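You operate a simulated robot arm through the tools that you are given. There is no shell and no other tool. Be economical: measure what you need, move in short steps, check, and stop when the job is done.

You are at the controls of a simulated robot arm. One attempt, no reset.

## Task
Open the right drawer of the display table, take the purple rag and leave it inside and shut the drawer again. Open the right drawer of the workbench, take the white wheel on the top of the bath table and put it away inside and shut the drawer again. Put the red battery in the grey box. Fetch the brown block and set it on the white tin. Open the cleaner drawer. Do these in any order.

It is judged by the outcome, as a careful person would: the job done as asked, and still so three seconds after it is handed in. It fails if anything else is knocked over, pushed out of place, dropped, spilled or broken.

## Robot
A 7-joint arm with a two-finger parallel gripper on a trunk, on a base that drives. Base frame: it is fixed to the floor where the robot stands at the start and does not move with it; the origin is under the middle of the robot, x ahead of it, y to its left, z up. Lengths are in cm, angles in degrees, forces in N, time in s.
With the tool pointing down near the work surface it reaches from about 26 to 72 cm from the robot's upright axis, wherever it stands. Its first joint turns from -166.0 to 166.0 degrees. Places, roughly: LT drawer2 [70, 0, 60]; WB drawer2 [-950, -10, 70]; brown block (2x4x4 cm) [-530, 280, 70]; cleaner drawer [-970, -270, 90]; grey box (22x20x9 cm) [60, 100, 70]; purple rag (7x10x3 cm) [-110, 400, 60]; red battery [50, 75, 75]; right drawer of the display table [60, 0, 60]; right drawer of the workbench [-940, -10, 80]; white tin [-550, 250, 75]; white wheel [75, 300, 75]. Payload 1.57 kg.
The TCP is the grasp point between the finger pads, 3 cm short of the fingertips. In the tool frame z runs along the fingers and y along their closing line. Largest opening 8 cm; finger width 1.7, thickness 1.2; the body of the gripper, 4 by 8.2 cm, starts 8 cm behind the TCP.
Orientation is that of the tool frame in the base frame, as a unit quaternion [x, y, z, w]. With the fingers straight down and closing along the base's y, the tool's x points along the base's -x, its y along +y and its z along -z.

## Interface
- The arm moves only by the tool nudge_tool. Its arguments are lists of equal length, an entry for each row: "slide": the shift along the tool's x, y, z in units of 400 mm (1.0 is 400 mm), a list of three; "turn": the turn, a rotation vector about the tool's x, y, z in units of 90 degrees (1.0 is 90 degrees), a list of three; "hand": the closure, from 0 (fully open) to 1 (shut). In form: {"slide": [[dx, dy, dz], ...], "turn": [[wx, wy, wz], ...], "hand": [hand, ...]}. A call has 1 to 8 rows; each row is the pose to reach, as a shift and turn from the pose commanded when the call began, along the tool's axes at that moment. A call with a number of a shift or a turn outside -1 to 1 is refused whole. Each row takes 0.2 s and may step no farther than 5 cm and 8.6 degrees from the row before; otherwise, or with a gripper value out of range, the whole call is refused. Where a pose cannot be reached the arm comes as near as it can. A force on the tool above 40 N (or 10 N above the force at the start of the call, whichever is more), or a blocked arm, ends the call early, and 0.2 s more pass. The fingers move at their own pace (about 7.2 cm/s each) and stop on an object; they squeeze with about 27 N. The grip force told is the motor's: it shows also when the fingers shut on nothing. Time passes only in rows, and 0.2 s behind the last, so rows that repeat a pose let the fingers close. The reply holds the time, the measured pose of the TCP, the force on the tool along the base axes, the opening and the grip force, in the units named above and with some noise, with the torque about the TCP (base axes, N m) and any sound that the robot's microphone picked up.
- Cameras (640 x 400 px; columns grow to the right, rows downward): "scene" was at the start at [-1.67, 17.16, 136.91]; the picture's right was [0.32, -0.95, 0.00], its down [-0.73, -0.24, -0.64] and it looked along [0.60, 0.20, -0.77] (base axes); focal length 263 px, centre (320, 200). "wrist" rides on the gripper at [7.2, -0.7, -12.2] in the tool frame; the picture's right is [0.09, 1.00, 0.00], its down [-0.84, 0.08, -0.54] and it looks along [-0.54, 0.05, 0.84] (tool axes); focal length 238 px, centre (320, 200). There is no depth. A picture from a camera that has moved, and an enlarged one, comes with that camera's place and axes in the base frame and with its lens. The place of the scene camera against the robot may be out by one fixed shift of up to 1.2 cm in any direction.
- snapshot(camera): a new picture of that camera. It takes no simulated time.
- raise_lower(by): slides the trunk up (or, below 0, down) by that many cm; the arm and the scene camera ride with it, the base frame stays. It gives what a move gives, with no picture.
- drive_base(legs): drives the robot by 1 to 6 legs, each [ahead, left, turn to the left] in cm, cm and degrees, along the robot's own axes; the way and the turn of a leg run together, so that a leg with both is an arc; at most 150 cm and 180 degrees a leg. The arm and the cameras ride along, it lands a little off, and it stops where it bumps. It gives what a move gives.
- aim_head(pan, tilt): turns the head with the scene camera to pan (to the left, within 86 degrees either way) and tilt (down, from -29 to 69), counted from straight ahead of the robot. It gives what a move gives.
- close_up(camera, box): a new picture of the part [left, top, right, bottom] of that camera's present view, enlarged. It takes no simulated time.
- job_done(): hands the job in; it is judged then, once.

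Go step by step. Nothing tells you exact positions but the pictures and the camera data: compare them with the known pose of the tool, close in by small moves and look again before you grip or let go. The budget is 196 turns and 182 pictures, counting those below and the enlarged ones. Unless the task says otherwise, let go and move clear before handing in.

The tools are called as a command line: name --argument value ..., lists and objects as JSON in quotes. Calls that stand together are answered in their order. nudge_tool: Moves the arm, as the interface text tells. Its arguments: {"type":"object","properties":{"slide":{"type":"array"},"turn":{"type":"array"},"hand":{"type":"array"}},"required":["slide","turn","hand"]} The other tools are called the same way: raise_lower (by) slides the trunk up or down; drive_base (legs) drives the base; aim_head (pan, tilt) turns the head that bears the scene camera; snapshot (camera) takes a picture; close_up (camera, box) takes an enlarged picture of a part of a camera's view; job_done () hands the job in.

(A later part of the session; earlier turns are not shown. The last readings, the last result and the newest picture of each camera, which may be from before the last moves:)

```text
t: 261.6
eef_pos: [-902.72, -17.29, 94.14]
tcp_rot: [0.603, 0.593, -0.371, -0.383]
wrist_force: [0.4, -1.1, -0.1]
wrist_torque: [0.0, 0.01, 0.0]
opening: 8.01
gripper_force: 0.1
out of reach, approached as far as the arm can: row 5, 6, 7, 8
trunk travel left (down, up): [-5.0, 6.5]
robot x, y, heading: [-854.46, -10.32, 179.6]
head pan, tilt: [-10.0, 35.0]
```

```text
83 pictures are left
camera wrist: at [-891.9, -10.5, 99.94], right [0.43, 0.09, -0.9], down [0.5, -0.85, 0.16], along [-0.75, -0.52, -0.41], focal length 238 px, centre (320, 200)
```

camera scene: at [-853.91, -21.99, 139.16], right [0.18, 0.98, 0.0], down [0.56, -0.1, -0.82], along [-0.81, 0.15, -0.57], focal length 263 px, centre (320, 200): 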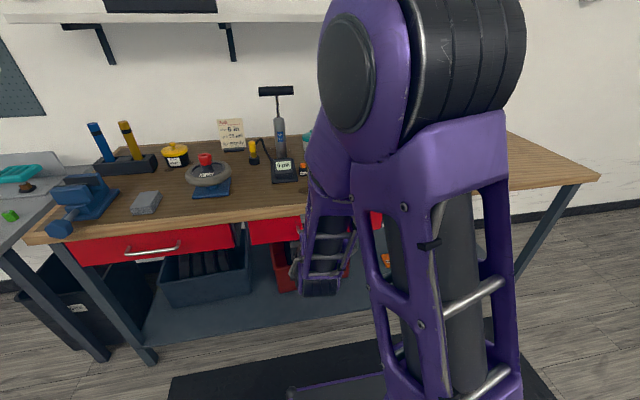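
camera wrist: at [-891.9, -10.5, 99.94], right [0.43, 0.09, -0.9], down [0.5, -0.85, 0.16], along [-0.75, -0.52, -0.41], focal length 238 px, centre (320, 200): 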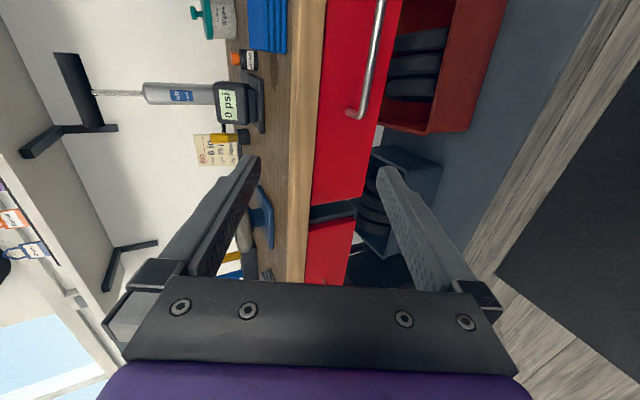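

Bar is at z≈77, y≈-18 to -4, x≈-925, but this wrist roll is at its limit. I'll roll the tool half a turn to the other side, as I did at the first drawer.

nudge_tool --slide '[[0, 0, -0.05], [0, 0, -0.1], [0, 0, -0.15], [0, 0, -0.15], [0, 0, -0.15], [0, 0, -0.15], [0, 0, -0.15], [0, 0, -0.15]]' --turn '[[0, 0, 0.094], [0, 0, 0.188], [0, 0, 0.282], [0, 0, 0.376], [0, 0, 0.47], [0, 0, 0.564], [0, 0, 0.658], [0, 0, 0.752]]' --hand '[0, 0, 0, 0, 0, 0, 0, 0]'

nudge_tool --slide '[[0, 0, 0], [0, 0, 0], [0, 0, 0], [0, 0, 0], [0, 0, 0], [0, 0, 0], [0, 0, 0], [0, 0, 0]]' --turn '[[0, 0, 0.094], [0, 0, 0.188], [0, 0, 0.282], [0, 0, 0.376], [0, 0, 0.47], [0, 0, 0.564], [0, 0, 0.658], [0, 0, 0.752]]' --hand '[0, 0, 0, 0, 0, 0, 0, 0]'

nudge_tool --slide '[[0, 0, 0], [0, 0, 0], [0, 0, 0], [0, 0, 0], [0, 0, 0], [0, 0, 0]]' --turn '[[0, 0, 0.09], [0, 0, 0.18], [0, 0, 0.27], [0, 0, 0.36], [0, 0, 0.45], [0, 0, 0.496]]' --hand '[0, 0, 0, 0, 0, 0]'

snapshot --camera "scene"

snapshot --camera "wrist"

```text
t: 263.4
eef_pos: [-901.92, -18.88, 97.57]
tcp_rot: [0.831, 0.156, -0.522, -0.111]
wrist_force: [0.4, 0.0, 0.9]
wrist_torque: [0.0, -0.01, 0.0]
opening: 8.01
gripper_force: 0.1
out of reach, approached as far as the arm can: row 1, 2, 3, 4, 5, 6, 7, 8
trunk travel left (down, up): [-5.0, 6.5]
robot x, y, heading: [-854.03, -10.22, 179.5]
head pan, tilt: [-10.0, 35.0]
```

```text
t: 265.2
eef_pos: [-901.95, -18.8, 97.6]
tcp_rot: [0.777, -0.334, -0.495, 0.197]
wrist_force: [-0.8, -0.9, 0.1]
wrist_torque: [0.02, 0.01, 0.0]
opening: 8.01
gripper_force: 0.0
trunk travel left (down, up): [-5.0, 6.5]
robot x, y, heading: [-854.22, -10.31, 179.5]
head pan, tilt: [-10.0, 35.0]
```

```text
t: 266.6
eef_pos: [-901.94, -18.82, 97.56]
tcp_rot: [-0.593, 0.603, 0.384, -0.371]
wrist_force: [0.0, 0.4, -0.7]
wrist_torque: [-0.03, -0.02, 0.0]
opening: 8.01
gripper_force: 0.1
trunk travel left (down, up): [-5.0, 6.5]
robot x, y, heading: [-854.38, -10.24, 179.6]
head pan, tilt: [-10.0, 35.0]
```

```text
82 pictures are left
camera scene: at [-853.93, -22.0, 139.16], right [0.18, 0.98, 0.0], down [0.56, -0.1, -0.82], along [-0.81, 0.15, -0.57], focal length 263 px, centre (320, 200)
```

scene: 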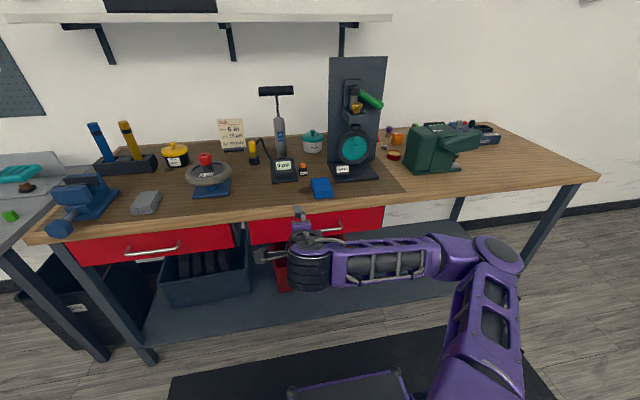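

```text
81 pictures are left
camera wrist: at [-890.88, -26.45, 102.1], right [-0.43, -0.09, 0.9], down [0.47, 0.82, 0.31], along [-0.77, 0.56, -0.31], focal length 238 px, centre (320, 200)
```

wrist: 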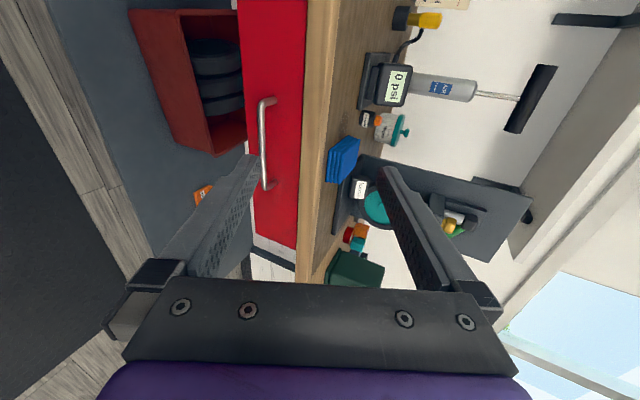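

That pose works. The bar is at y≈-17 to -0.5, z≈77, x≈-925. I'll level off the tilt and move to a pre-grasp in front of it.

nudge_tool --slide '[[0, 0, 0], [0, 0, 0]]' --turn '[[-0.085, 0, 0], [-0.17, 0, 0]]' --hand '[0, 0]'

nudge_tool --slide '[[-0.046, -0.083, 0.045], [-0.093, -0.167, 0.09], [-0.14, -0.25, 0.134], [-0.186, -0.334, 0.18], [-0.2325, -0.417, 0.224]]' --turn '[[0, 0, 0], [0, 0, 0], [0, 0, 0], [0, 0, 0], [0, 0, 0]]' --hand '[0, 0, 0, 0, 0.3]'

snapshot --camera "wrist"

close_up --camera "scene" --box '[220, 180, 400, 300]'

```text
t: 267.2
eef_pos: [-903.92, -18.54, 102.51]
tcp_rot: [-0.546, 0.549, 0.454, -0.441]
wrist_force: [0.1, -0.1, -0.9]
wrist_torque: [0.01, 0.03, -0.04]
opening: 7.99
gripper_force: 0.0
out of reach, approached as far as the arm can: row 1, 2
trunk travel left (down, up): [-5.0, 6.5]
robot x, y, heading: [-854.09, -10.52, 179.3]
head pan, tilt: [-10.0, 35.0]
```

```text
t: 268.4
eef_pos: [-910.92, -7.69, 97.67]
tcp_rot: [-0.559, 0.562, 0.435, -0.427]
wrist_force: [0.3, 0.4, 0.9]
wrist_torque: [-0.02, 0.02, -0.01]
opening: 5.6
gripper_force: 0.1
out of reach, approached as far as the arm can: row 1, 2, 3, 4, 5
trunk travel left (down, up): [-5.0, 6.5]
robot x, y, heading: [-854.01, -10.1, 179.6]
head pan, tilt: [-10.0, 35.0]
```

```text
80 pictures are left
camera wrist: at [-899.06, -15.21, 100.07], right [-0.26, -0.09, 0.96], down [0.51, 0.83, 0.22], along [-0.82, 0.55, -0.17], focal length 238 px, centre (320, 200)
```

wrist: 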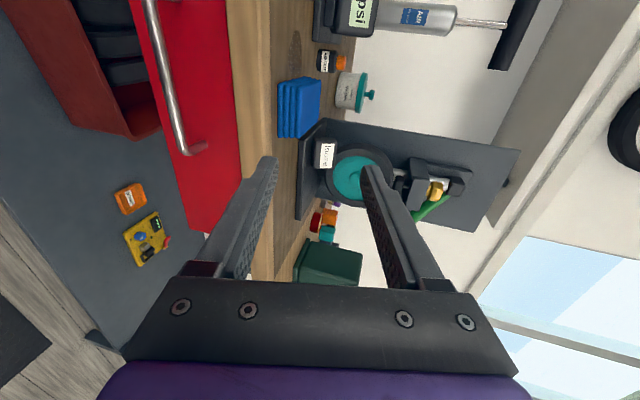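

```text
3.33 times, centred on (310, 240) of scene
camera zoom: at [-853.92, -22.01, 139.15], right [0.18, 0.98, 0.0], down [0.56, -0.1, -0.82], along [-0.81, 0.15, -0.57], focal length 877 px, centre (353, 67)
```

zoom: 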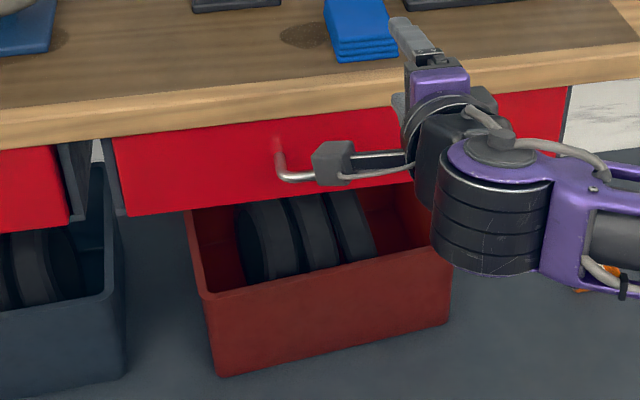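

The arm won't lower in this posture. I'll tilt the tool more downward while lowering and backing slightly, to let the arm re-posture.

nudge_tool --slide '[[0, -0.05, -0.03], [0, -0.1, -0.05], [0, -0.14, -0.06], [0, -0.18, -0.06], [0, -0.22, -0.045], [0, -0.27, -0.045]]' --turn '[[0.07, 0, 0], [0.14, 0, 0], [0.21, 0, 0], [0.28, 0, 0], [0.35, 0, 0], [0.4, 0, 0]]' --hand '[0, 0, 0, 0, 0, 0]'

snapshot --camera "scene"

```text
t: 269.8
eef_pos: [-906.1, -7.9, 87.84]
tcp_rot: [-0.664, 0.669, 0.238, -0.234]
wrist_force: [-0.1, 0.3, 0.7]
wrist_torque: [0.03, -0.04, 0.01]
opening: 8.01
gripper_force: 0.2
trunk travel left (down, up): [-5.0, 6.5]
robot x, y, heading: [-853.98, -9.85, 179.3]
head pan, tilt: [-10.0, 35.0]
```

```text
78 pictures are left
camera scene: at [-853.93, -21.99, 139.16], right [0.18, 0.98, 0.0], down [0.56, -0.1, -0.82], along [-0.81, 0.15, -0.57], focal length 263 px, centre (320, 200)
```

scene: 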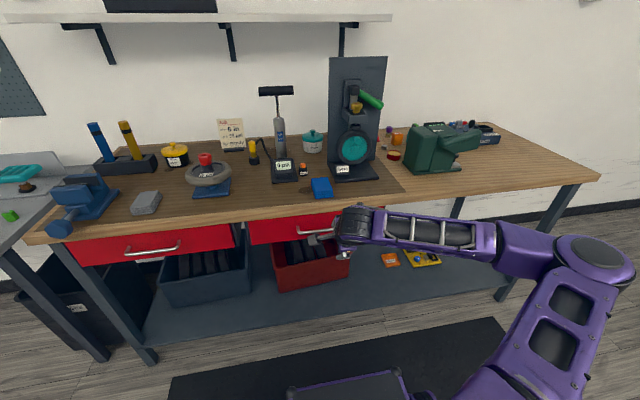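

Now it follows without trouble at about 50° down. That tilt is fine for gripping the bar with a narrow opening. I'll close to 3 cm and refine the bar's place.

nudge_tool --slide '[[0.01, 0.05, 0.05], [0.02, 0.08, 0.08]]' --turn '[[0, 0, 0], [0, 0, 0]]' --hand '[0.6, 0.6]'

snapshot --camera "wrist"

```text
t: 270.4
eef_pos: [-910.67, -8.82, 87.33]
tcp_rot: [-0.663, 0.67, 0.239, -0.234]
wrist_force: [0.2, -0.5, -0.8]
wrist_torque: [0.01, 0.0, 0.0]
opening: 3.18
gripper_force: 0.1
trunk travel left (down, up): [-5.0, 6.5]
robot x, y, heading: [-854.3, -10.39, 179.4]
head pan, tilt: [-10.0, 35.0]
```

```text
77 pictures are left
camera wrist: at [-902.57, -16.19, 96.28], right [-0.77, -0.09, 0.63], down [0.29, 0.83, 0.47], along [-0.56, 0.55, -0.62], focal length 238 px, centre (320, 200)
```

wrist: 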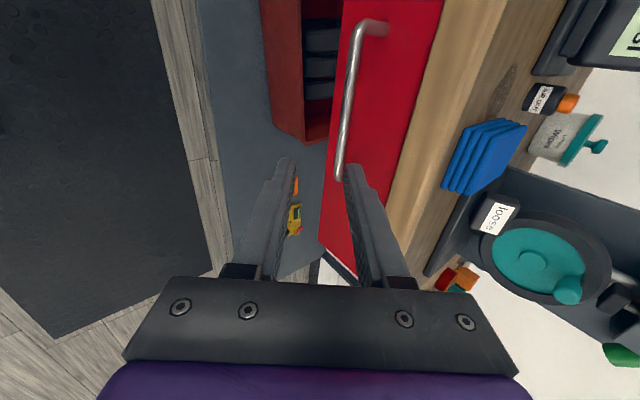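

Best estimate of the bar is [-923, -9.5, 77.7]. I'll line up and go most of the way.

nudge_tool --slide '[[0.008, 0.045, 0.08], [0.015, 0.088, 0.15], [0.015, 0.088, 0.21]]' --turn '[[0, 0, 0], [0, 0, 0], [0, 0, 0]]' --hand '[0.6, 0.6, 0.6]'

snapshot --camera "wrist"

close_up --camera "scene" --box '[240, 180, 400, 280]'

```text
t: 271.2
eef_pos: [-918.75, -9.12, 83.24]
tcp_rot: [-0.663, 0.67, 0.239, -0.234]
wrist_force: [-1.1, 0.0, 1.0]
wrist_torque: [-0.01, 0.0, -0.01]
opening: 3.19
gripper_force: 0.0
trunk travel left (down, up): [-5.0, 6.5]
robot x, y, heading: [-854.47, -10.21, 179.6]
head pan, tilt: [-10.0, 35.0]
```

```text
76 pictures are left
camera wrist: at [-910.57, -16.56, 92.19], right [-0.77, -0.09, 0.63], down [0.29, 0.83, 0.47], along [-0.56, 0.55, -0.62], focal length 238 px, centre (320, 200)
```

wrist: 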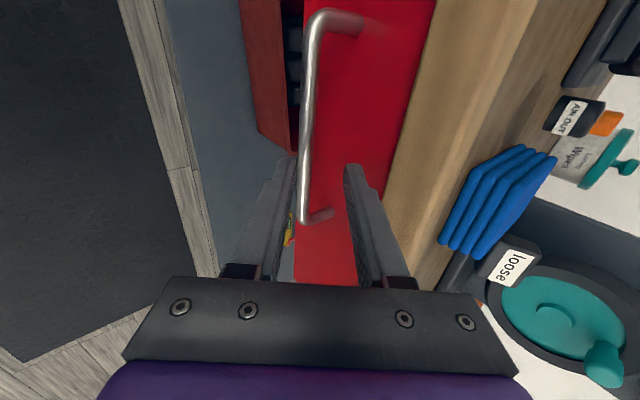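

```text
4.00 times, centred on (320, 230) of scene
camera zoom: at [-853.93, -21.99, 139.16], right [0.18, 0.98, 0.0], down [0.56, -0.1, -0.82], along [-0.81, 0.15, -0.57], focal length 1053 px, centre (320, 80)
```

zoom: 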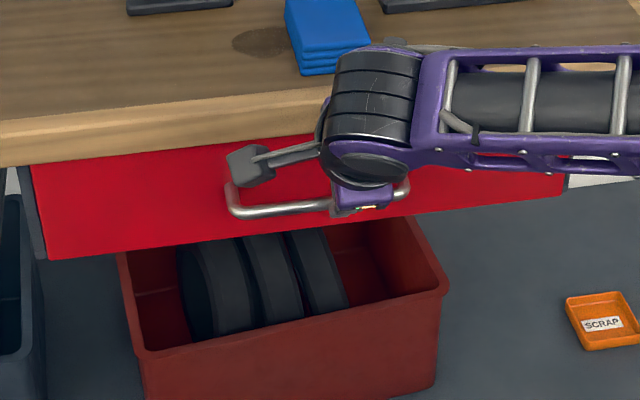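

The bar is about 5.8 cm ahead along the tool and 1.1 cm below its axis. I'll shift down 1.1, advance 3.8 cm and grip.

nudge_tool --slide '[[0, -0.0275, 0.03], [0, -0.0275, 0.065], [0, -0.0275, 0.095], [0, -0.0275, 0.095], [0, -0.0275, 0.095]]' --turn '[[0, 0, 0], [0, 0, 0], [0, 0, 0], [0, 0, 0], [0, 0, 0]]' --hand '[0.65, 0.65, 0.65, 1, 1]'

snapshot --camera "wrist"

```text
t: 272.4
eef_pos: [-920.19, -9.04, 79.65]
tcp_rot: [-0.664, 0.669, 0.239, -0.234]
wrist_force: [-2.0, 0.3, 1.5]
wrist_torque: [0.23, 0.06, 0.35]
opening: 1.2
gripper_force: 29.2
trunk travel left (down, up): [-5.0, 6.5]
robot x, y, heading: [-854.5, -10.43, 179.5]
head pan, tilt: [-10.0, 35.0]
```

```text
74 pictures are left
camera wrist: at [-912.09, -16.52, 88.6], right [-0.77, -0.09, 0.63], down [0.29, 0.83, 0.47], along [-0.56, 0.55, -0.62], focal length 238 px, centre (320, 200)
```

wrist: 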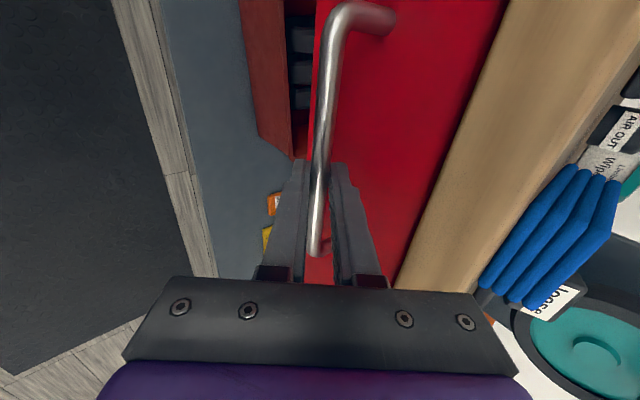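

Bar gripped. Pulling 20 cm along +x.

nudge_tool --slide '[[0, -0.039, -0.031], [0, -0.088, -0.071], [0, -0.137, -0.11], [0, -0.185, -0.15], [0, -0.233, -0.188], [0, -0.29, -0.235], [0, -0.345, -0.28], [0, -0.4, -0.324]]' --turn '[[0, 0, 0], [0, 0, 0], [0, 0, 0], [0, 0, 0], [0, 0, 0], [0, 0, 0], [0, 0, 0], [0, 0, 0]]' --hand '[1, 1, 1, 1, 1, 1, 1, 1]'

snapshot --camera "scene"

```text
t: 274.2
eef_pos: [-899.43, -9.62, 79.4]
tcp_rot: [-0.663, 0.669, 0.238, -0.235]
wrist_force: [2.4, 15.3, 21.5]
wrist_torque: [0.16, 0.08, 0.37]
opening: 1.2
gripper_force: 29.2
trunk travel left (down, up): [-5.0, 6.5]
robot x, y, heading: [-854.09, -10.23, 179.4]
head pan, tilt: [-10.0, 35.0]
```

```text
73 pictures are left
camera scene: at [-853.8, -21.92, 139.17], right [0.18, 0.98, 0.0], down [0.56, -0.11, -0.82], along [-0.81, 0.15, -0.57], focal length 263 px, centre (320, 200)
```

scene: 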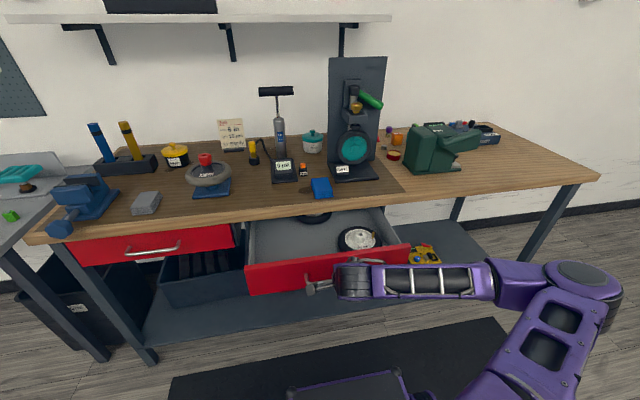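

Drawer open about 21 cm, with two wheels already inside and room at front left. Releasing and withdrawing.

nudge_tool --slide '[[0, 0, 0], [0, 0, 0], [0, 0, -0.05], [0, 0, -0.15], [0, 0, -0.27]]' --turn '[[0, 0, 0], [0, 0, 0], [0, 0, 0], [0, 0, 0], [0, 0, 0]]' --hand '[0.6, 0.6, 0.6, 0.6, 0.6]'

close_up --camera "scene" --box '[220, 190, 440, 310]'

aim_head --pan 80 --tilt 35

```text
t: 275.4
eef_pos: [-897.56, -9.53, 88.63]
tcp_rot: [-0.664, 0.669, 0.239, -0.233]
wrist_force: [-0.2, 0.3, -0.4]
wrist_torque: [-0.01, 0.03, -0.01]
opening: 3.17
gripper_force: 0.0
out of reach, approached as far as the arm can: row 4, 5
trunk travel left (down, up): [-5.0, 6.5]
robot x, y, heading: [-854.5, -10.28, 179.7]
head pan, tilt: [-10.0, 35.0]
```

```text
2.91 times, centred on (330, 250) of scene
camera zoom: at [-853.95, -21.99, 139.15], right [0.18, 0.98, 0.0], down [0.56, -0.1, -0.82], along [-0.81, 0.15, -0.57], focal length 766 px, centre (291, 54)
```

zoom: 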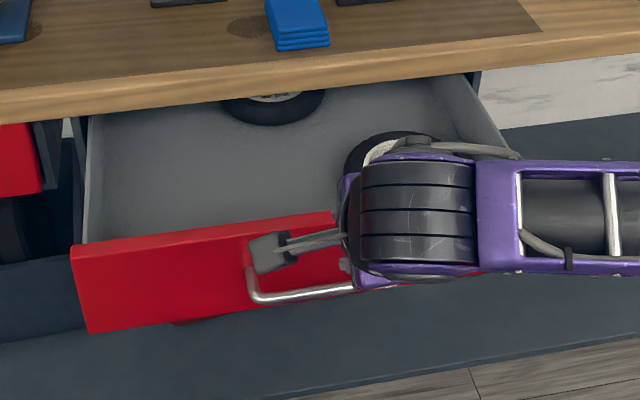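

```text
t: 277.1
eef_pos: [-897.55, -9.49, 88.56]
tcp_rot: [-0.664, 0.669, 0.239, -0.233]
wrist_force: [0.6, -0.1, -1.0]
wrist_torque: [0.01, 0.02, 0.03]
opening: 3.2
gripper_force: 0.1
trunk travel left (down, up): [-5.0, 6.5]
robot x, y, heading: [-854.2, -9.93, 179.6]
head pan, tilt: [80.0, 35.0]
```

Clear of the handle. Now looking left for the cleaner drawer.

snapshot --camera "scene"

```text
71 pictures are left
camera scene: at [-846.89, -32.26, 139.16], right [-0.98, 0.18, 0.0], down [0.11, 0.56, -0.82], along [-0.15, -0.81, -0.57], focal length 263 px, centre (320, 200)
```

scene: 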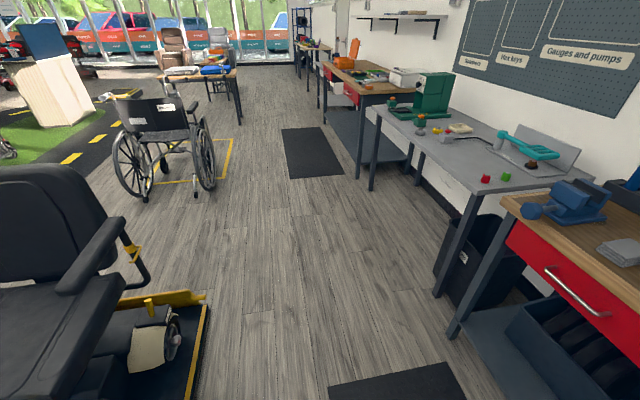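

close_up --camera "scene" --box '[310, 30, 480, 140]'

```text
3.64 times, centred on (395, 85) of scene
camera zoom: at [-846.89, -32.26, 139.16], right [-0.98, 0.18, 0.0], down [0.11, 0.56, -0.82], along [-0.15, -0.81, -0.57], focal length 957 px, centre (47, 618)
```

zoom: 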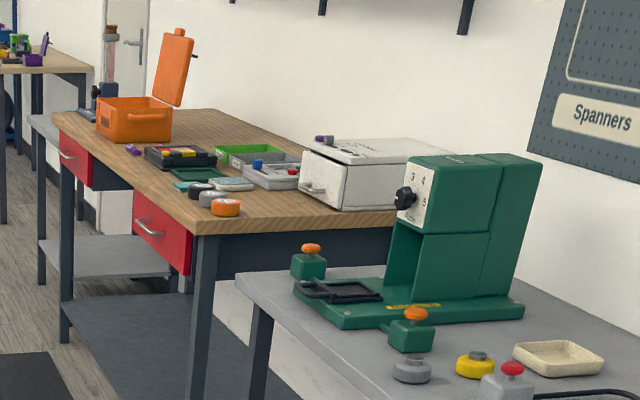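

The "cleaner" is the white appliance on the next bench, with its drawer facing the aisle at about [-963, -276, 90]. I'll slide left along the aisle to face it.

drive_base --legs '[[2, 130, 0], [2, 132, 0]]'

aim_head --pan 0 --tilt 25

nudge_tool --slide '[[0, 0, 0], [0, 0, 0], [0, 0, 0]]' --turn '[[0, 0, 0], [0, 0, 0], [0, 0, 0]]' --hand '[0, 0, 0]'

snapshot --camera "scene"

snapshot --camera "wrist"

```text
t: 302.7
eef_pos: [-902.04, -276.29, 88.52]
tcp_rot: [-0.664, 0.67, 0.239, -0.233]
wrist_force: [-0.2, -0.1, 0.7]
wrist_torque: [-0.01, -0.01, 0.0]
opening: 3.2
gripper_force: 0.1
trunk travel left (down, up): [-5.0, 6.5]
robot x, y, heading: [-858.7, -277.41, 179.4]
head pan, tilt: [80.0, 35.0]
```

```text
t: 304.2
eef_pos: [-902.23, -276.17, 88.64]
tcp_rot: [-0.664, 0.669, 0.239, -0.233]
wrist_force: [-0.1, -0.3, -0.1]
wrist_torque: [0.01, 0.02, 0.0]
opening: 3.21
gripper_force: 0.1
trunk travel left (down, up): [-5.0, 6.5]
robot x, y, heading: [-858.7, -276.87, 179.5]
head pan, tilt: [0.0, 25.0]
```

```text
t: 305.0
eef_pos: [-902.15, -276.22, 88.53]
tcp_rot: [-0.664, 0.669, 0.239, -0.232]
wrist_force: [1.2, -0.6, -0.5]
wrist_torque: [0.02, 0.02, 0.02]
opening: 7.98
gripper_force: 0.0
trunk travel left (down, up): [-5.0, 6.5]
robot x, y, heading: [-858.87, -277.04, 179.5]
head pan, tilt: [0.0, 25.0]
```

```text
69 pictures are left
camera scene: at [-859.11, -290.36, 140.73], right [0.01, 1.0, 0.0], down [0.42, 0.0, -0.91], along [-0.91, 0.01, -0.42], focal length 263 px, centre (320, 200)
```

scene: 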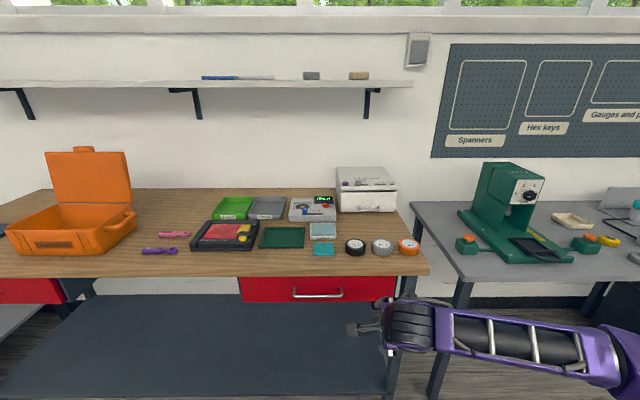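

```text
68 pictures are left
camera wrist: at [-894.08, -283.71, 97.52], right [-0.77, -0.09, 0.63], down [0.29, 0.83, 0.47], along [-0.56, 0.55, -0.62], focal length 238 px, centre (320, 200)
```

wrist: 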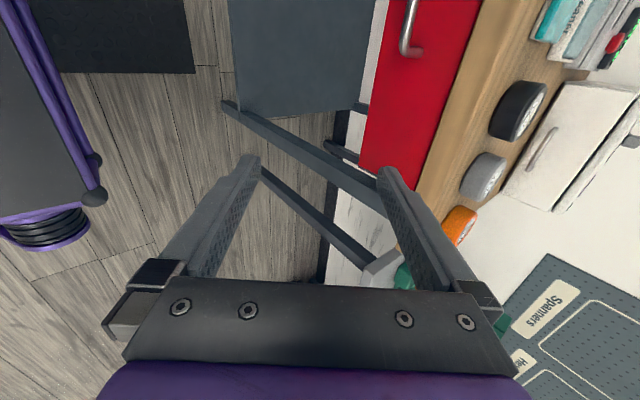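

close_up --camera "scene" --box '[310, 155, 430, 265]'

close_up --camera "wrist" --box '[440, 60, 640, 260]'

```text
3.64 times, centred on (370, 210) of scene
camera zoom: at [-859.11, -290.36, 140.73], right [0.01, 1.0, 0.0], down [0.42, 0.0, -0.91], along [-0.91, 0.01, -0.42], focal length 957 px, centre (138, 164)
```

zoom: 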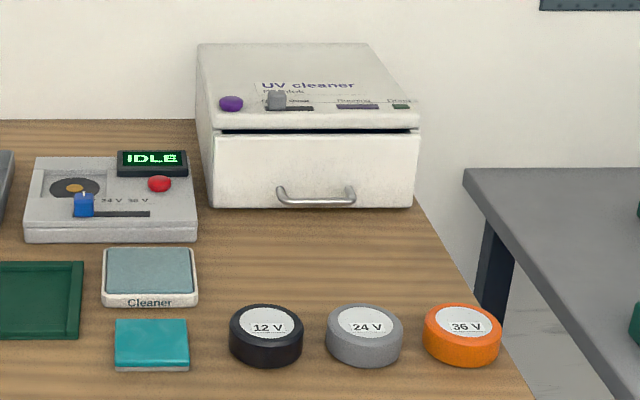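

```text
2.00 times, centred on (540, 160) of wrist
camera zoom: at [-894.08, -283.71, 97.52], right [-0.77, -0.09, 0.63], down [0.29, 0.83, 0.47], along [-0.56, 0.55, -0.62], focal length 477 px, centre (-120, 280)
```

zoom: 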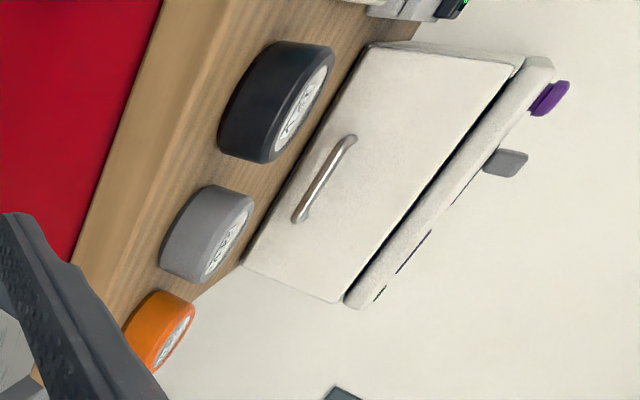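

It's a UV cleaner with a bar-handled drawer, and controls on top that might lock it. I'll read the labels.

close_up --camera "scene" --box '[330, 160, 402, 220]'

```text
6.67 times, centred on (366, 190) of scene
camera zoom: at [-859.11, -290.36, 140.73], right [0.01, 1.0, 0.0], down [0.42, 0.0, -0.91], along [-0.91, 0.01, -0.42], focal length 1754 px, centre (13, 267)
```

zoom: 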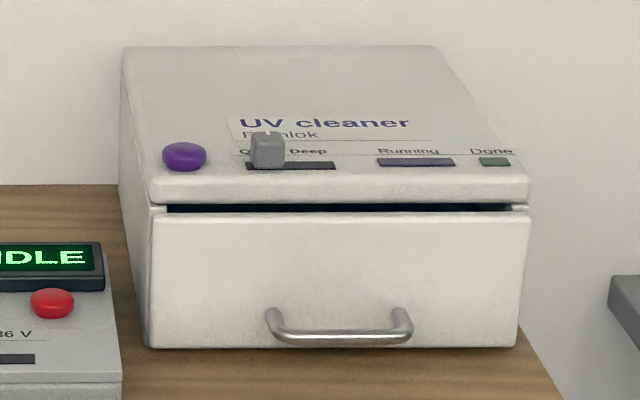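

It's a plain drawer with a bar handle at about [-956, -269.5, 91], only about 2 cm above the bench. I'll raise the arm and turn the tool nearly vertical before driving closer.

nudge_tool --slide '[[0, 0.05, -0.06], [0, 0.1, -0.12], [0, 0.15, -0.18], [0, 0.2, -0.25], [0, 0.26, -0.32], [0, 0.32, -0.4]]' --turn '[[0.06, 0, 0], [0.12, 0, 0], [0.18, 0, 0], [0.24, 0, 0], [0.3, 0, 0], [0.36, 0, 0]]' --hand '[0, 0, 0, 0, 0, 0]'

snapshot --camera "wrist"

```text
t: 306.4
eef_pos: [-901.81, -276.32, 109.22]
tcp_rot: [-0.702, 0.71, 0.042, -0.04]
wrist_force: [-0.3, 0.0, 0.2]
wrist_torque: [-0.03, 0.0, 0.0]
opening: 8.0
gripper_force: 0.0
trunk travel left (down, up): [-5.0, 6.5]
robot x, y, heading: [-858.81, -277.36, 179.4]
head pan, tilt: [0.0, 25.0]
```

```text
64 pictures are left
camera wrist: at [-899.86, -283.78, 121.06], right [-0.99, -0.08, 0.11], down [-0.01, 0.83, 0.55], along [-0.14, 0.54, -0.83], focal length 238 px, centre (320, 200)
```

wrist: 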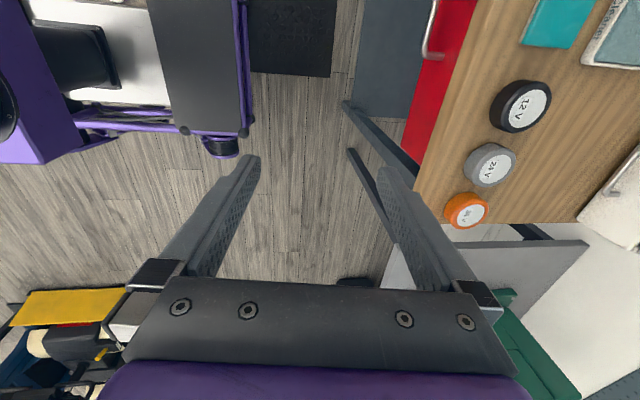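

Clearance to the bench front is about 30 cm. Driving ahead 23 cm and shifting right 7 cm to line up with the handle.

drive_base --legs '[[23, -6, 0]]'

snapshot --camera "wrist"

snapshot --camera "scene"

```text
t: 308.2
eef_pos: [-924.21, -270.29, 109.1]
tcp_rot: [-0.703, 0.709, 0.042, -0.039]
wrist_force: [-0.1, 0.3, 0.1]
wrist_torque: [0.02, 0.01, 0.02]
opening: 7.99
gripper_force: 0.0
trunk travel left (down, up): [-5.0, 6.5]
robot x, y, heading: [-881.45, -271.03, 179.4]
head pan, tilt: [0.0, 25.0]
```

```text
63 pictures are left
camera wrist: at [-922.24, -277.73, 121.01], right [-0.99, -0.08, 0.11], down [-0.01, 0.83, 0.55], along [-0.14, 0.54, -0.83], focal length 238 px, centre (320, 200)
```

wrist: 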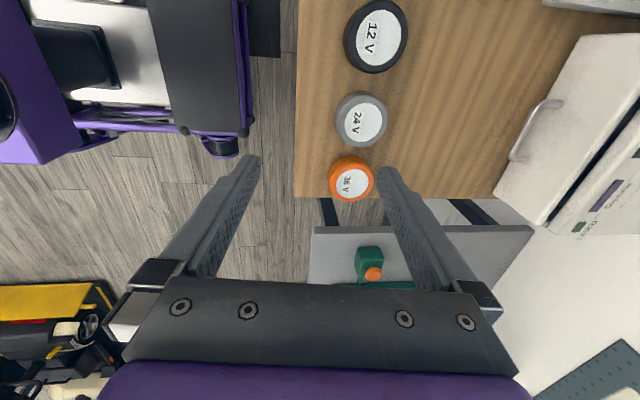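

```text
62 pictures are left
camera scene: at [-881.5, -284.21, 140.73], right [0.01, 1.0, 0.0], down [0.42, 0.0, -0.91], along [-0.91, 0.01, -0.42], focal length 263 px, centre (320, 200)
```

scene: 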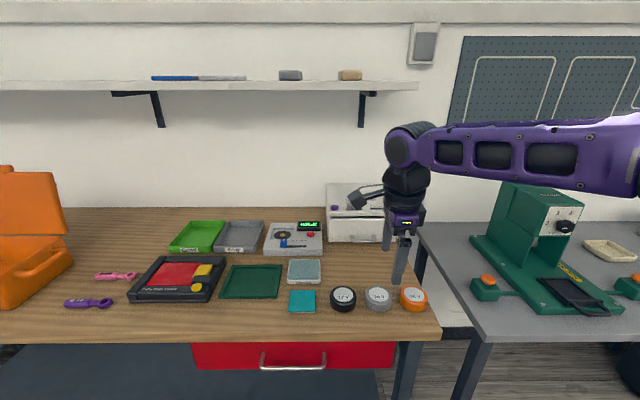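

nudge_tool --slide '[[0, 0.1, 0.01], [0, 0.2, 0.02], [0, 0.3, 0.03], [0, 0.4, 0.045], [0, 0.5, 0.055], [0, 0.58, 0.067]]' --turn '[[0, 0, 0], [0, 0, 0], [0, 0, 0], [0, 0, 0], [0, 0, 0], [0, 0, 0]]' --hand '[0, 0, 0, 0, 0, 0.7]'

snapshot --camera "wrist"

close_up --camera "wrist" --box '[260, 60, 420, 160]'

```text
t: 309.6
eef_pos: [-947.41, -270.14, 108.92]
tcp_rot: [-0.704, 0.708, 0.043, -0.038]
wrist_force: [-0.1, 0.2, 1.1]
wrist_torque: [0.0, 0.05, 0.03]
opening: 2.57
gripper_force: 0.0
trunk travel left (down, up): [-5.0, 6.5]
robot x, y, heading: [-881.21, -270.87, 179.4]
head pan, tilt: [0.0, 25.0]
```

```text
61 pictures are left
camera wrist: at [-945.52, -277.57, 120.9], right [-0.99, -0.09, 0.11], down [-0.01, 0.83, 0.55], along [-0.14, 0.55, -0.83], focal length 238 px, centre (320, 200)
```

wrist: 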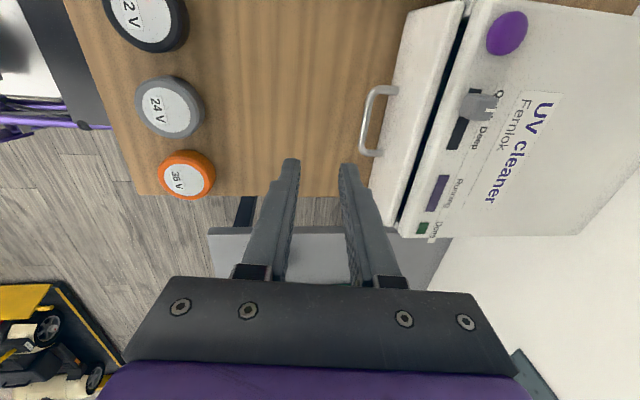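

```text
4.00 times, centred on (340, 110) of wrist
camera zoom: at [-945.52, -277.57, 120.9], right [-0.99, -0.09, 0.11], down [-0.01, 0.83, 0.55], along [-0.14, 0.55, -0.83], focal length 953 px, centre (240, 560)
```

zoom: 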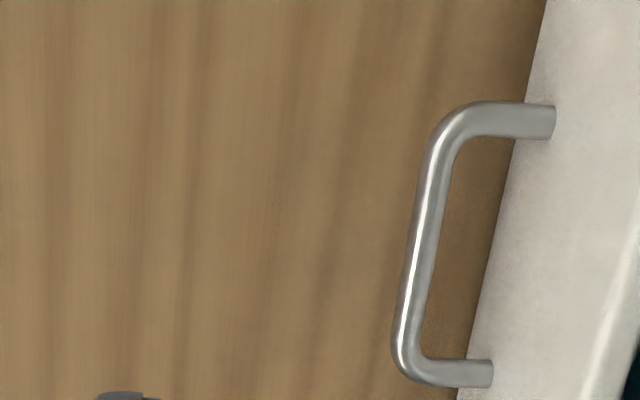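

The handle has about 2.2 cm of clear gap behind the bar, enough for one finger. I'll come down vertically with a 2 cm opening, one finger on each side of the bar. First I go above it.

nudge_tool --slide '[[-0.01, 0.07, 0.07], [-0.021, 0.14, 0.14], [-0.021, 0.156, 0.21], [-0.021, 0.156, 0.25]]' --turn '[[0, 0, 0], [0, 0, 0], [0, 0, 0], [0, 0, 0]]' --hand '[0.75, 0.75, 0.75, 0.75]'

snapshot --camera "wrist"

close_up --camera "wrist" --box '[260, 90, 420, 210]'

```text
t: 310.6
eef_pos: [-954.67, -269.25, 99.71]
tcp_rot: [-0.703, 0.709, 0.043, -0.038]
wrist_force: [-0.1, 0.9, -0.1]
wrist_torque: [-0.02, 0.0, 0.01]
opening: 2.04
gripper_force: 0.0
out of reach, approached as far as the arm can: row 2, 3
trunk travel left (down, up): [-5.0, 6.5]
robot x, y, heading: [-881.2, -270.93, 179.9]
head pan, tilt: [0.0, 25.0]
```

```text
59 pictures are left
camera wrist: at [-952.72, -276.64, 111.77], right [-0.99, -0.08, 0.11], down [-0.01, 0.83, 0.55], along [-0.14, 0.55, -0.83], focal length 238 px, centre (320, 200)
```

wrist: 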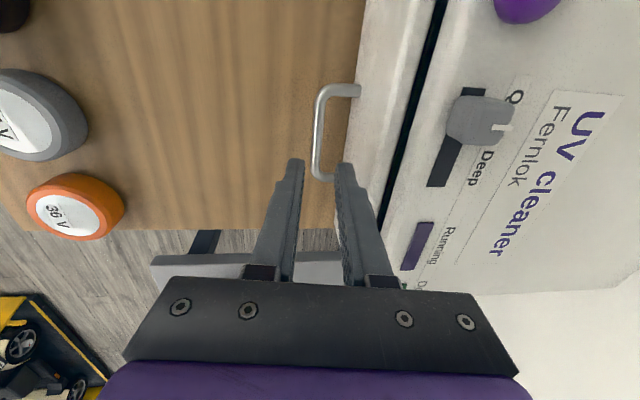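

```text
3.33 times, centred on (340, 150) of wrist
camera zoom: at [-952.72, -276.64, 111.77], right [-0.99, -0.08, 0.11], down [-0.01, 0.83, 0.55], along [-0.14, 0.55, -0.83], focal length 794 px, centre (253, 367)
```

zoom: 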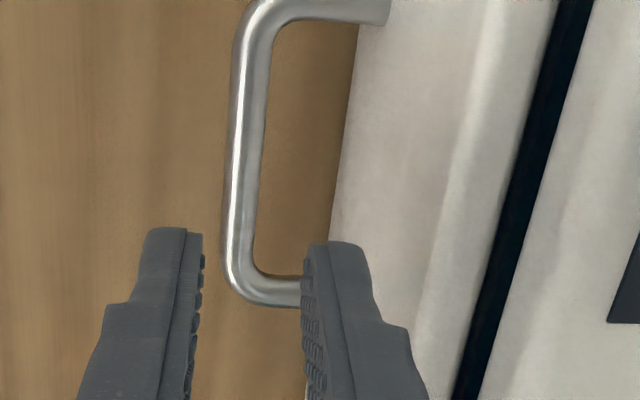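

The bar is centred within 0.3 cm of the tool axis. I'll adjust and descend around it.

nudge_tool --slide '[[0, -0.007, 0.05], [0, -0.007, 0.1], [0, -0.007, 0.125]]' --turn '[[0, 0, 0], [0, 0, 0], [0, 0, 0]]' --hand '[0.75, 0.75, 0.75]'

close_up --camera "wrist" --box '[240, 90, 400, 290]'

close_up --camera "scene" --box '[310, 160, 450, 260]'

```text
t: 311.4
eef_pos: [-955.17, -269.21, 94.91]
tcp_rot: [-0.703, 0.709, 0.042, -0.039]
wrist_force: [-0.1, 0.0, -0.2]
wrist_torque: [0.02, -0.02, 0.04]
opening: 2.02
gripper_force: 0.1
trunk travel left (down, up): [-5.0, 6.5]
robot x, y, heading: [-881.23, -270.67, 179.3]
head pan, tilt: [0.0, 25.0]
```

```text
2.00 times, centred on (320, 190) of wrist
camera zoom: at [-953.23, -276.62, 106.84], right [-0.99, -0.08, 0.12], down [-0.01, 0.83, 0.55], along [-0.14, 0.54, -0.83], focal length 477 px, centre (320, 220)
```

zoom: 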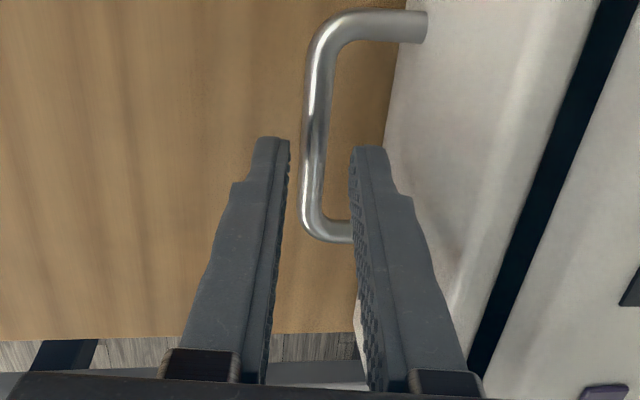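

```text
4.00 times, centred on (380, 210) of scene
camera zoom: at [-881.51, -284.21, 140.73], right [0.01, 1.0, 0.0], down [0.42, 0.0, -0.91], along [-0.91, 0.01, -0.42], focal length 1053 px, centre (80, 160)
```

zoom: 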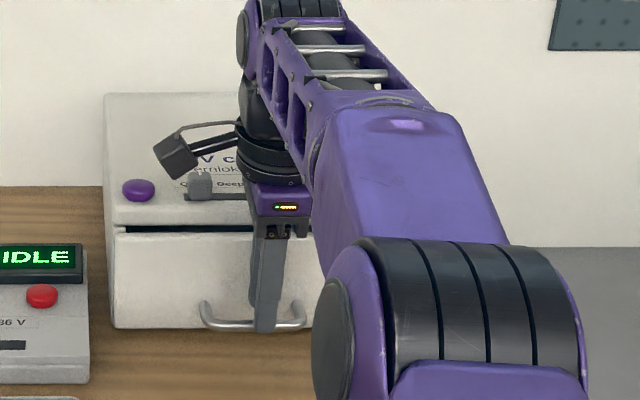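

Fingers straddle the bar. Down 1.6 cm more and close.

nudge_tool --slide '[[0, -0.001, 0.02], [0, -0.001, 0.04], [0, -0.001, 0.04], [0, -0.001, 0.04], [0, -0.001, 0.04]]' --turn '[[0, 0, 0], [0, 0, 0], [0, 0, 0], [0, 0, 0], [0, 0, 0]]' --hand '[0.75, 0.75, 1, 1, 1]'

close_up --camera "wrist" --box '[240, 90, 400, 290]'

```text
t: 312.6
eef_pos: [-955.25, -269.16, 93.37]
tcp_rot: [-0.703, 0.709, 0.043, -0.039]
wrist_force: [5.8, -1.4, -1.3]
wrist_torque: [0.03, -0.17, -0.34]
opening: 0.97
gripper_force: 27.7
trunk travel left (down, up): [-5.0, 6.5]
robot x, y, heading: [-881.33, -270.64, 179.5]
head pan, tilt: [0.0, 25.0]
```

```text
2.00 times, centred on (320, 190) of wrist
camera zoom: at [-953.3, -276.58, 105.26], right [-0.99, -0.08, 0.11], down [-0.01, 0.83, 0.55], along [-0.14, 0.54, -0.83], focal length 477 px, centre (320, 220)
```

zoom: 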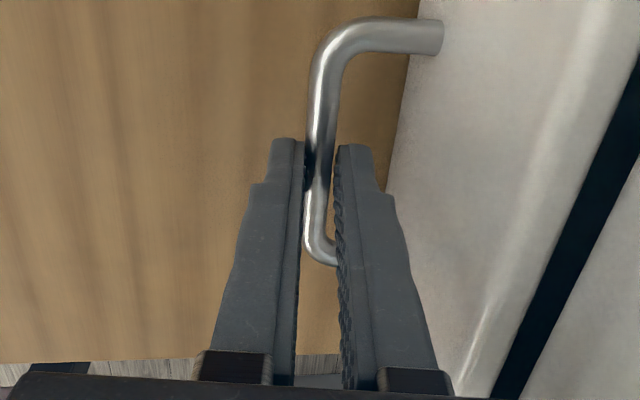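

Bar gripped. Pulling 14 cm, stopping short of the rolls standing on the bench.

nudge_tool --slide '[[0, -0.04, -0.005], [0, -0.09, -0.01], [0, -0.14, -0.016], [0, -0.19, -0.022], [0, -0.24, -0.028], [0, -0.29, -0.034], [0, -0.3475, -0.041]]' --turn '[[0, 0, 0], [0, 0, 0], [0, 0, 0], [0, 0, 0], [0, 0, 0], [0, 0, 0], [0, 0, 0]]' --hand '[1, 1, 1, 1, 1, 1, 1]'

snapshot --camera "scene"

snapshot --camera "wrist"

```text
t: 314.2
eef_pos: [-941.19, -269.2, 93.26]
tcp_rot: [-0.704, 0.708, 0.041, -0.038]
wrist_force: [1.3, 3.6, -6.8]
wrist_torque: [0.33, -0.06, -0.33]
opening: 0.95
gripper_force: 27.8
trunk travel left (down, up): [-5.0, 6.5]
robot x, y, heading: [-881.05, -270.73, 179.7]
head pan, tilt: [0.0, 25.0]
```

```text
54 pictures are left
camera scene: at [-881.57, -284.18, 140.72], right [0.01, 1.0, 0.0], down [0.42, 0.0, -0.91], along [-0.91, 0.01, -0.42], focal length 263 px, centre (320, 200)
```

scene: 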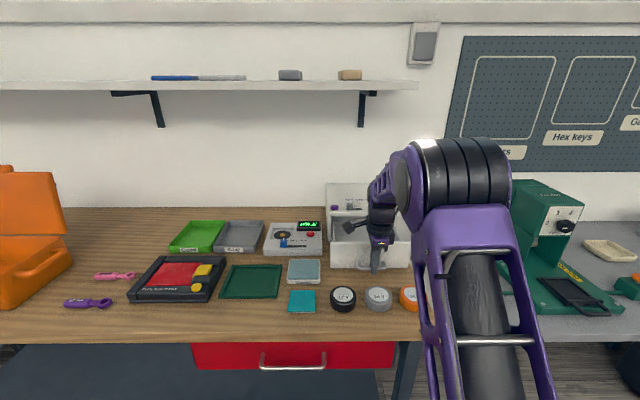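

```text
53 pictures are left
camera wrist: at [-939.37, -276.59, 105.27], right [-0.99, -0.08, 0.11], down [-0.01, 0.83, 0.55], along [-0.14, 0.55, -0.83], focal length 238 px, centre (320, 200)
```

wrist: 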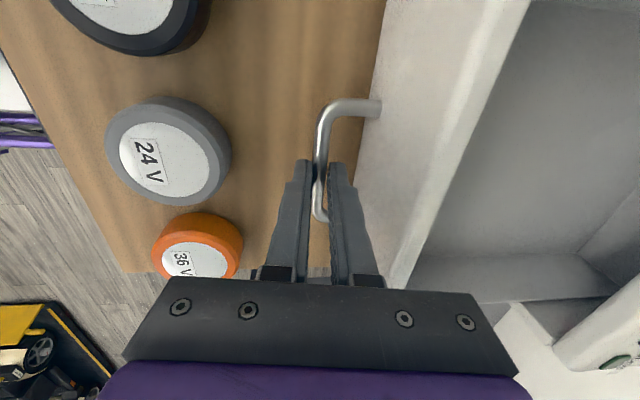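

Open 14 cm with some 4 cm to the roll. I'll try 1.5 cm more, gently, then release.

nudge_tool --slide '[[0, -0.012, -0.001], [0, -0.024, -0.003], [0, -0.038, -0.004]]' --turn '[[0, 0, 0], [0, 0, 0], [0, 0, 0]]' --hand '[1, 1, 1]'

nudge_tool --slide '[[0, 0, 0], [0, 0, 0], [0, 0, -0.05], [0, 0, -0.15], [0, 0, -0.26], [0, 0, -0.38]]' --turn '[[0, 0, 0], [0, 0, 0], [0, 0, 0], [0, 0, 0], [0, 0, 0], [0, 0, 0]]' --hand '[0.75, 0.75, 0.75, 0.75, 0.75, 0.75]'

snapshot --camera "wrist"

```text
t: 315.0
eef_pos: [-939.84, -269.26, 93.27]
tcp_rot: [-0.703, 0.709, 0.043, -0.039]
wrist_force: [0.3, 7.9, -7.3]
wrist_torque: [-0.05, -0.04, -0.28]
opening: 0.98
gripper_force: 28.1
trunk travel left (down, up): [-5.0, 6.5]
robot x, y, heading: [-881.49, -271.08, 179.4]
head pan, tilt: [0.0, 25.0]
```

```text
t: 316.4
eef_pos: [-937.74, -269.23, 108.5]
tcp_rot: [-0.703, 0.709, 0.043, -0.039]
wrist_force: [-0.2, 0.4, -0.1]
wrist_torque: [0.01, -0.01, -0.03]
opening: 2.03
gripper_force: 0.1
trunk travel left (down, up): [-5.0, 6.5]
robot x, y, heading: [-881.04, -270.97, 179.4]
head pan, tilt: [0.0, 25.0]
```

```text
52 pictures are left
camera wrist: at [-935.93, -276.64, 120.39], right [-0.99, -0.08, 0.11], down [-0.01, 0.83, 0.55], along [-0.14, 0.55, -0.83], focal length 238 px, centre (320, 200)
```

wrist: 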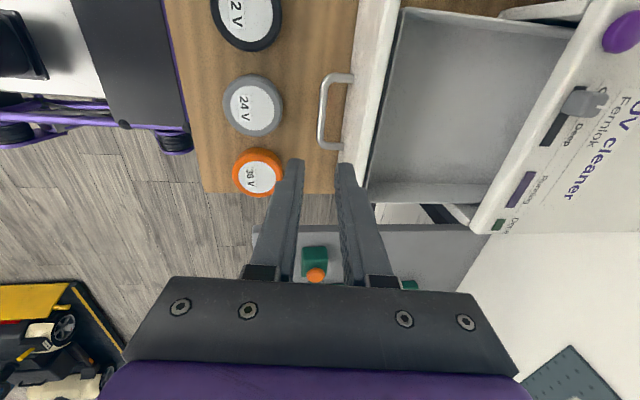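

The cleaner drawer stands open. Now for the wheel: I'll back out, tuck the arm, and return along the aisle.

drive_base --legs '[[-25, 0, 0.5]]'

nudge_tool --slide '[[0, -0.1, -0.01], [0, -0.2, -0.02], [0, -0.3, -0.03]]' --turn '[[0.04, 0, 0], [0.08, 0, 0], [0.08, 0, 0]]' --hand '[0, 0, 0]'

drive_base --legs '[[0, -140, 0], [0, -140, 0], [0, -66, 0]]'

aim_head --pan 0 --tilt 45

```text
t: 318.2
eef_pos: [-912.94, -269.89, 108.47]
tcp_rot: [0.707, -0.705, -0.042, 0.039]
wrist_force: [-0.3, -0.1, -0.2]
wrist_torque: [0.01, 0.03, -0.02]
opening: 2.0
gripper_force: 0.1
trunk travel left (down, up): [-5.0, 6.5]
robot x, y, heading: [-856.01, -271.13, -179.6]
head pan, tilt: [0.0, 25.0]
```

```text
t: 319.0
eef_pos: [-900.77, -269.85, 108.19]
tcp_rot: [0.707, -0.707, 0.002, -0.005]
wrist_force: [-1.0, -0.6, 0.0]
wrist_torque: [-0.01, -0.06, 0.01]
opening: 8.02
gripper_force: 0.0
trunk travel left (down, up): [-5.0, 6.5]
robot x, y, heading: [-856.25, -270.78, -179.7]
head pan, tilt: [0.0, 25.0]
```

```text
t: 351.9
eef_pos: [-901.53, 72.45, 108.1]
tcp_rot: [0.708, -0.706, 0.002, -0.006]
wrist_force: [-0.8, -0.7, 0.1]
wrist_torque: [0.01, -0.02, 0.01]
opening: 7.99
gripper_force: 0.0
trunk travel left (down, up): [-5.0, 6.5]
robot x, y, heading: [-856.99, 71.15, -179.7]
head pan, tilt: [0.0, 25.0]
```

```text
t: 352.8
eef_pos: [-901.48, 72.37, 108.31]
tcp_rot: [0.709, -0.705, 0.001, -0.006]
wrist_force: [-0.6, -0.3, 0.8]
wrist_torque: [0.01, -0.02, -0.03]
opening: 7.99
gripper_force: 0.0
trunk travel left (down, up): [-5.0, 6.5]
robot x, y, heading: [-856.88, 71.1, -179.8]
head pan, tilt: [0.0, 45.0]
```

drive_base --legs '[[-86, -45, 0], [-70, -100, 0], [-95, -110, 0]]'

aim_head --pan 0 --tilt 30

snapshot --camera "scene"

```text
t: 377.8
eef_pos: [-658.53, 332.42, 108.21]
tcp_rot: [0.732, -0.681, 0.001, -0.005]
wrist_force: [-0.2, -0.1, 0.6]
wrist_torque: [-0.03, -0.03, 0.0]
opening: 8.02
gripper_force: 0.0
trunk travel left (down, up): [-5.0, 6.5]
robot x, y, heading: [-613.86, 334.98, -175.9]
head pan, tilt: [0.0, 45.0]
```

```text
t: 378.6
eef_pos: [-658.62, 332.51, 108.24]
tcp_rot: [0.731, -0.682, 0.002, -0.005]
wrist_force: [0.1, -0.2, -1.1]
wrist_torque: [-0.02, -0.03, -0.02]
opening: 7.98
gripper_force: 0.1
trunk travel left (down, up): [-5.0, 6.5]
robot x, y, heading: [-614.35, 334.91, -175.9]
head pan, tilt: [0.0, 30.0]
```

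```text
51 pictures are left
camera scene: at [-613.01, 321.23, 139.93], right [-0.07, 1.0, 0.0], down [0.5, 0.04, -0.87], along [-0.86, -0.06, -0.5], focal length 263 px, centre (320, 200)
```

scene: 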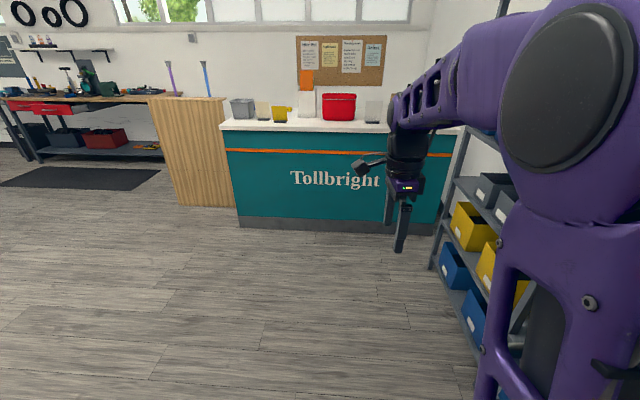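

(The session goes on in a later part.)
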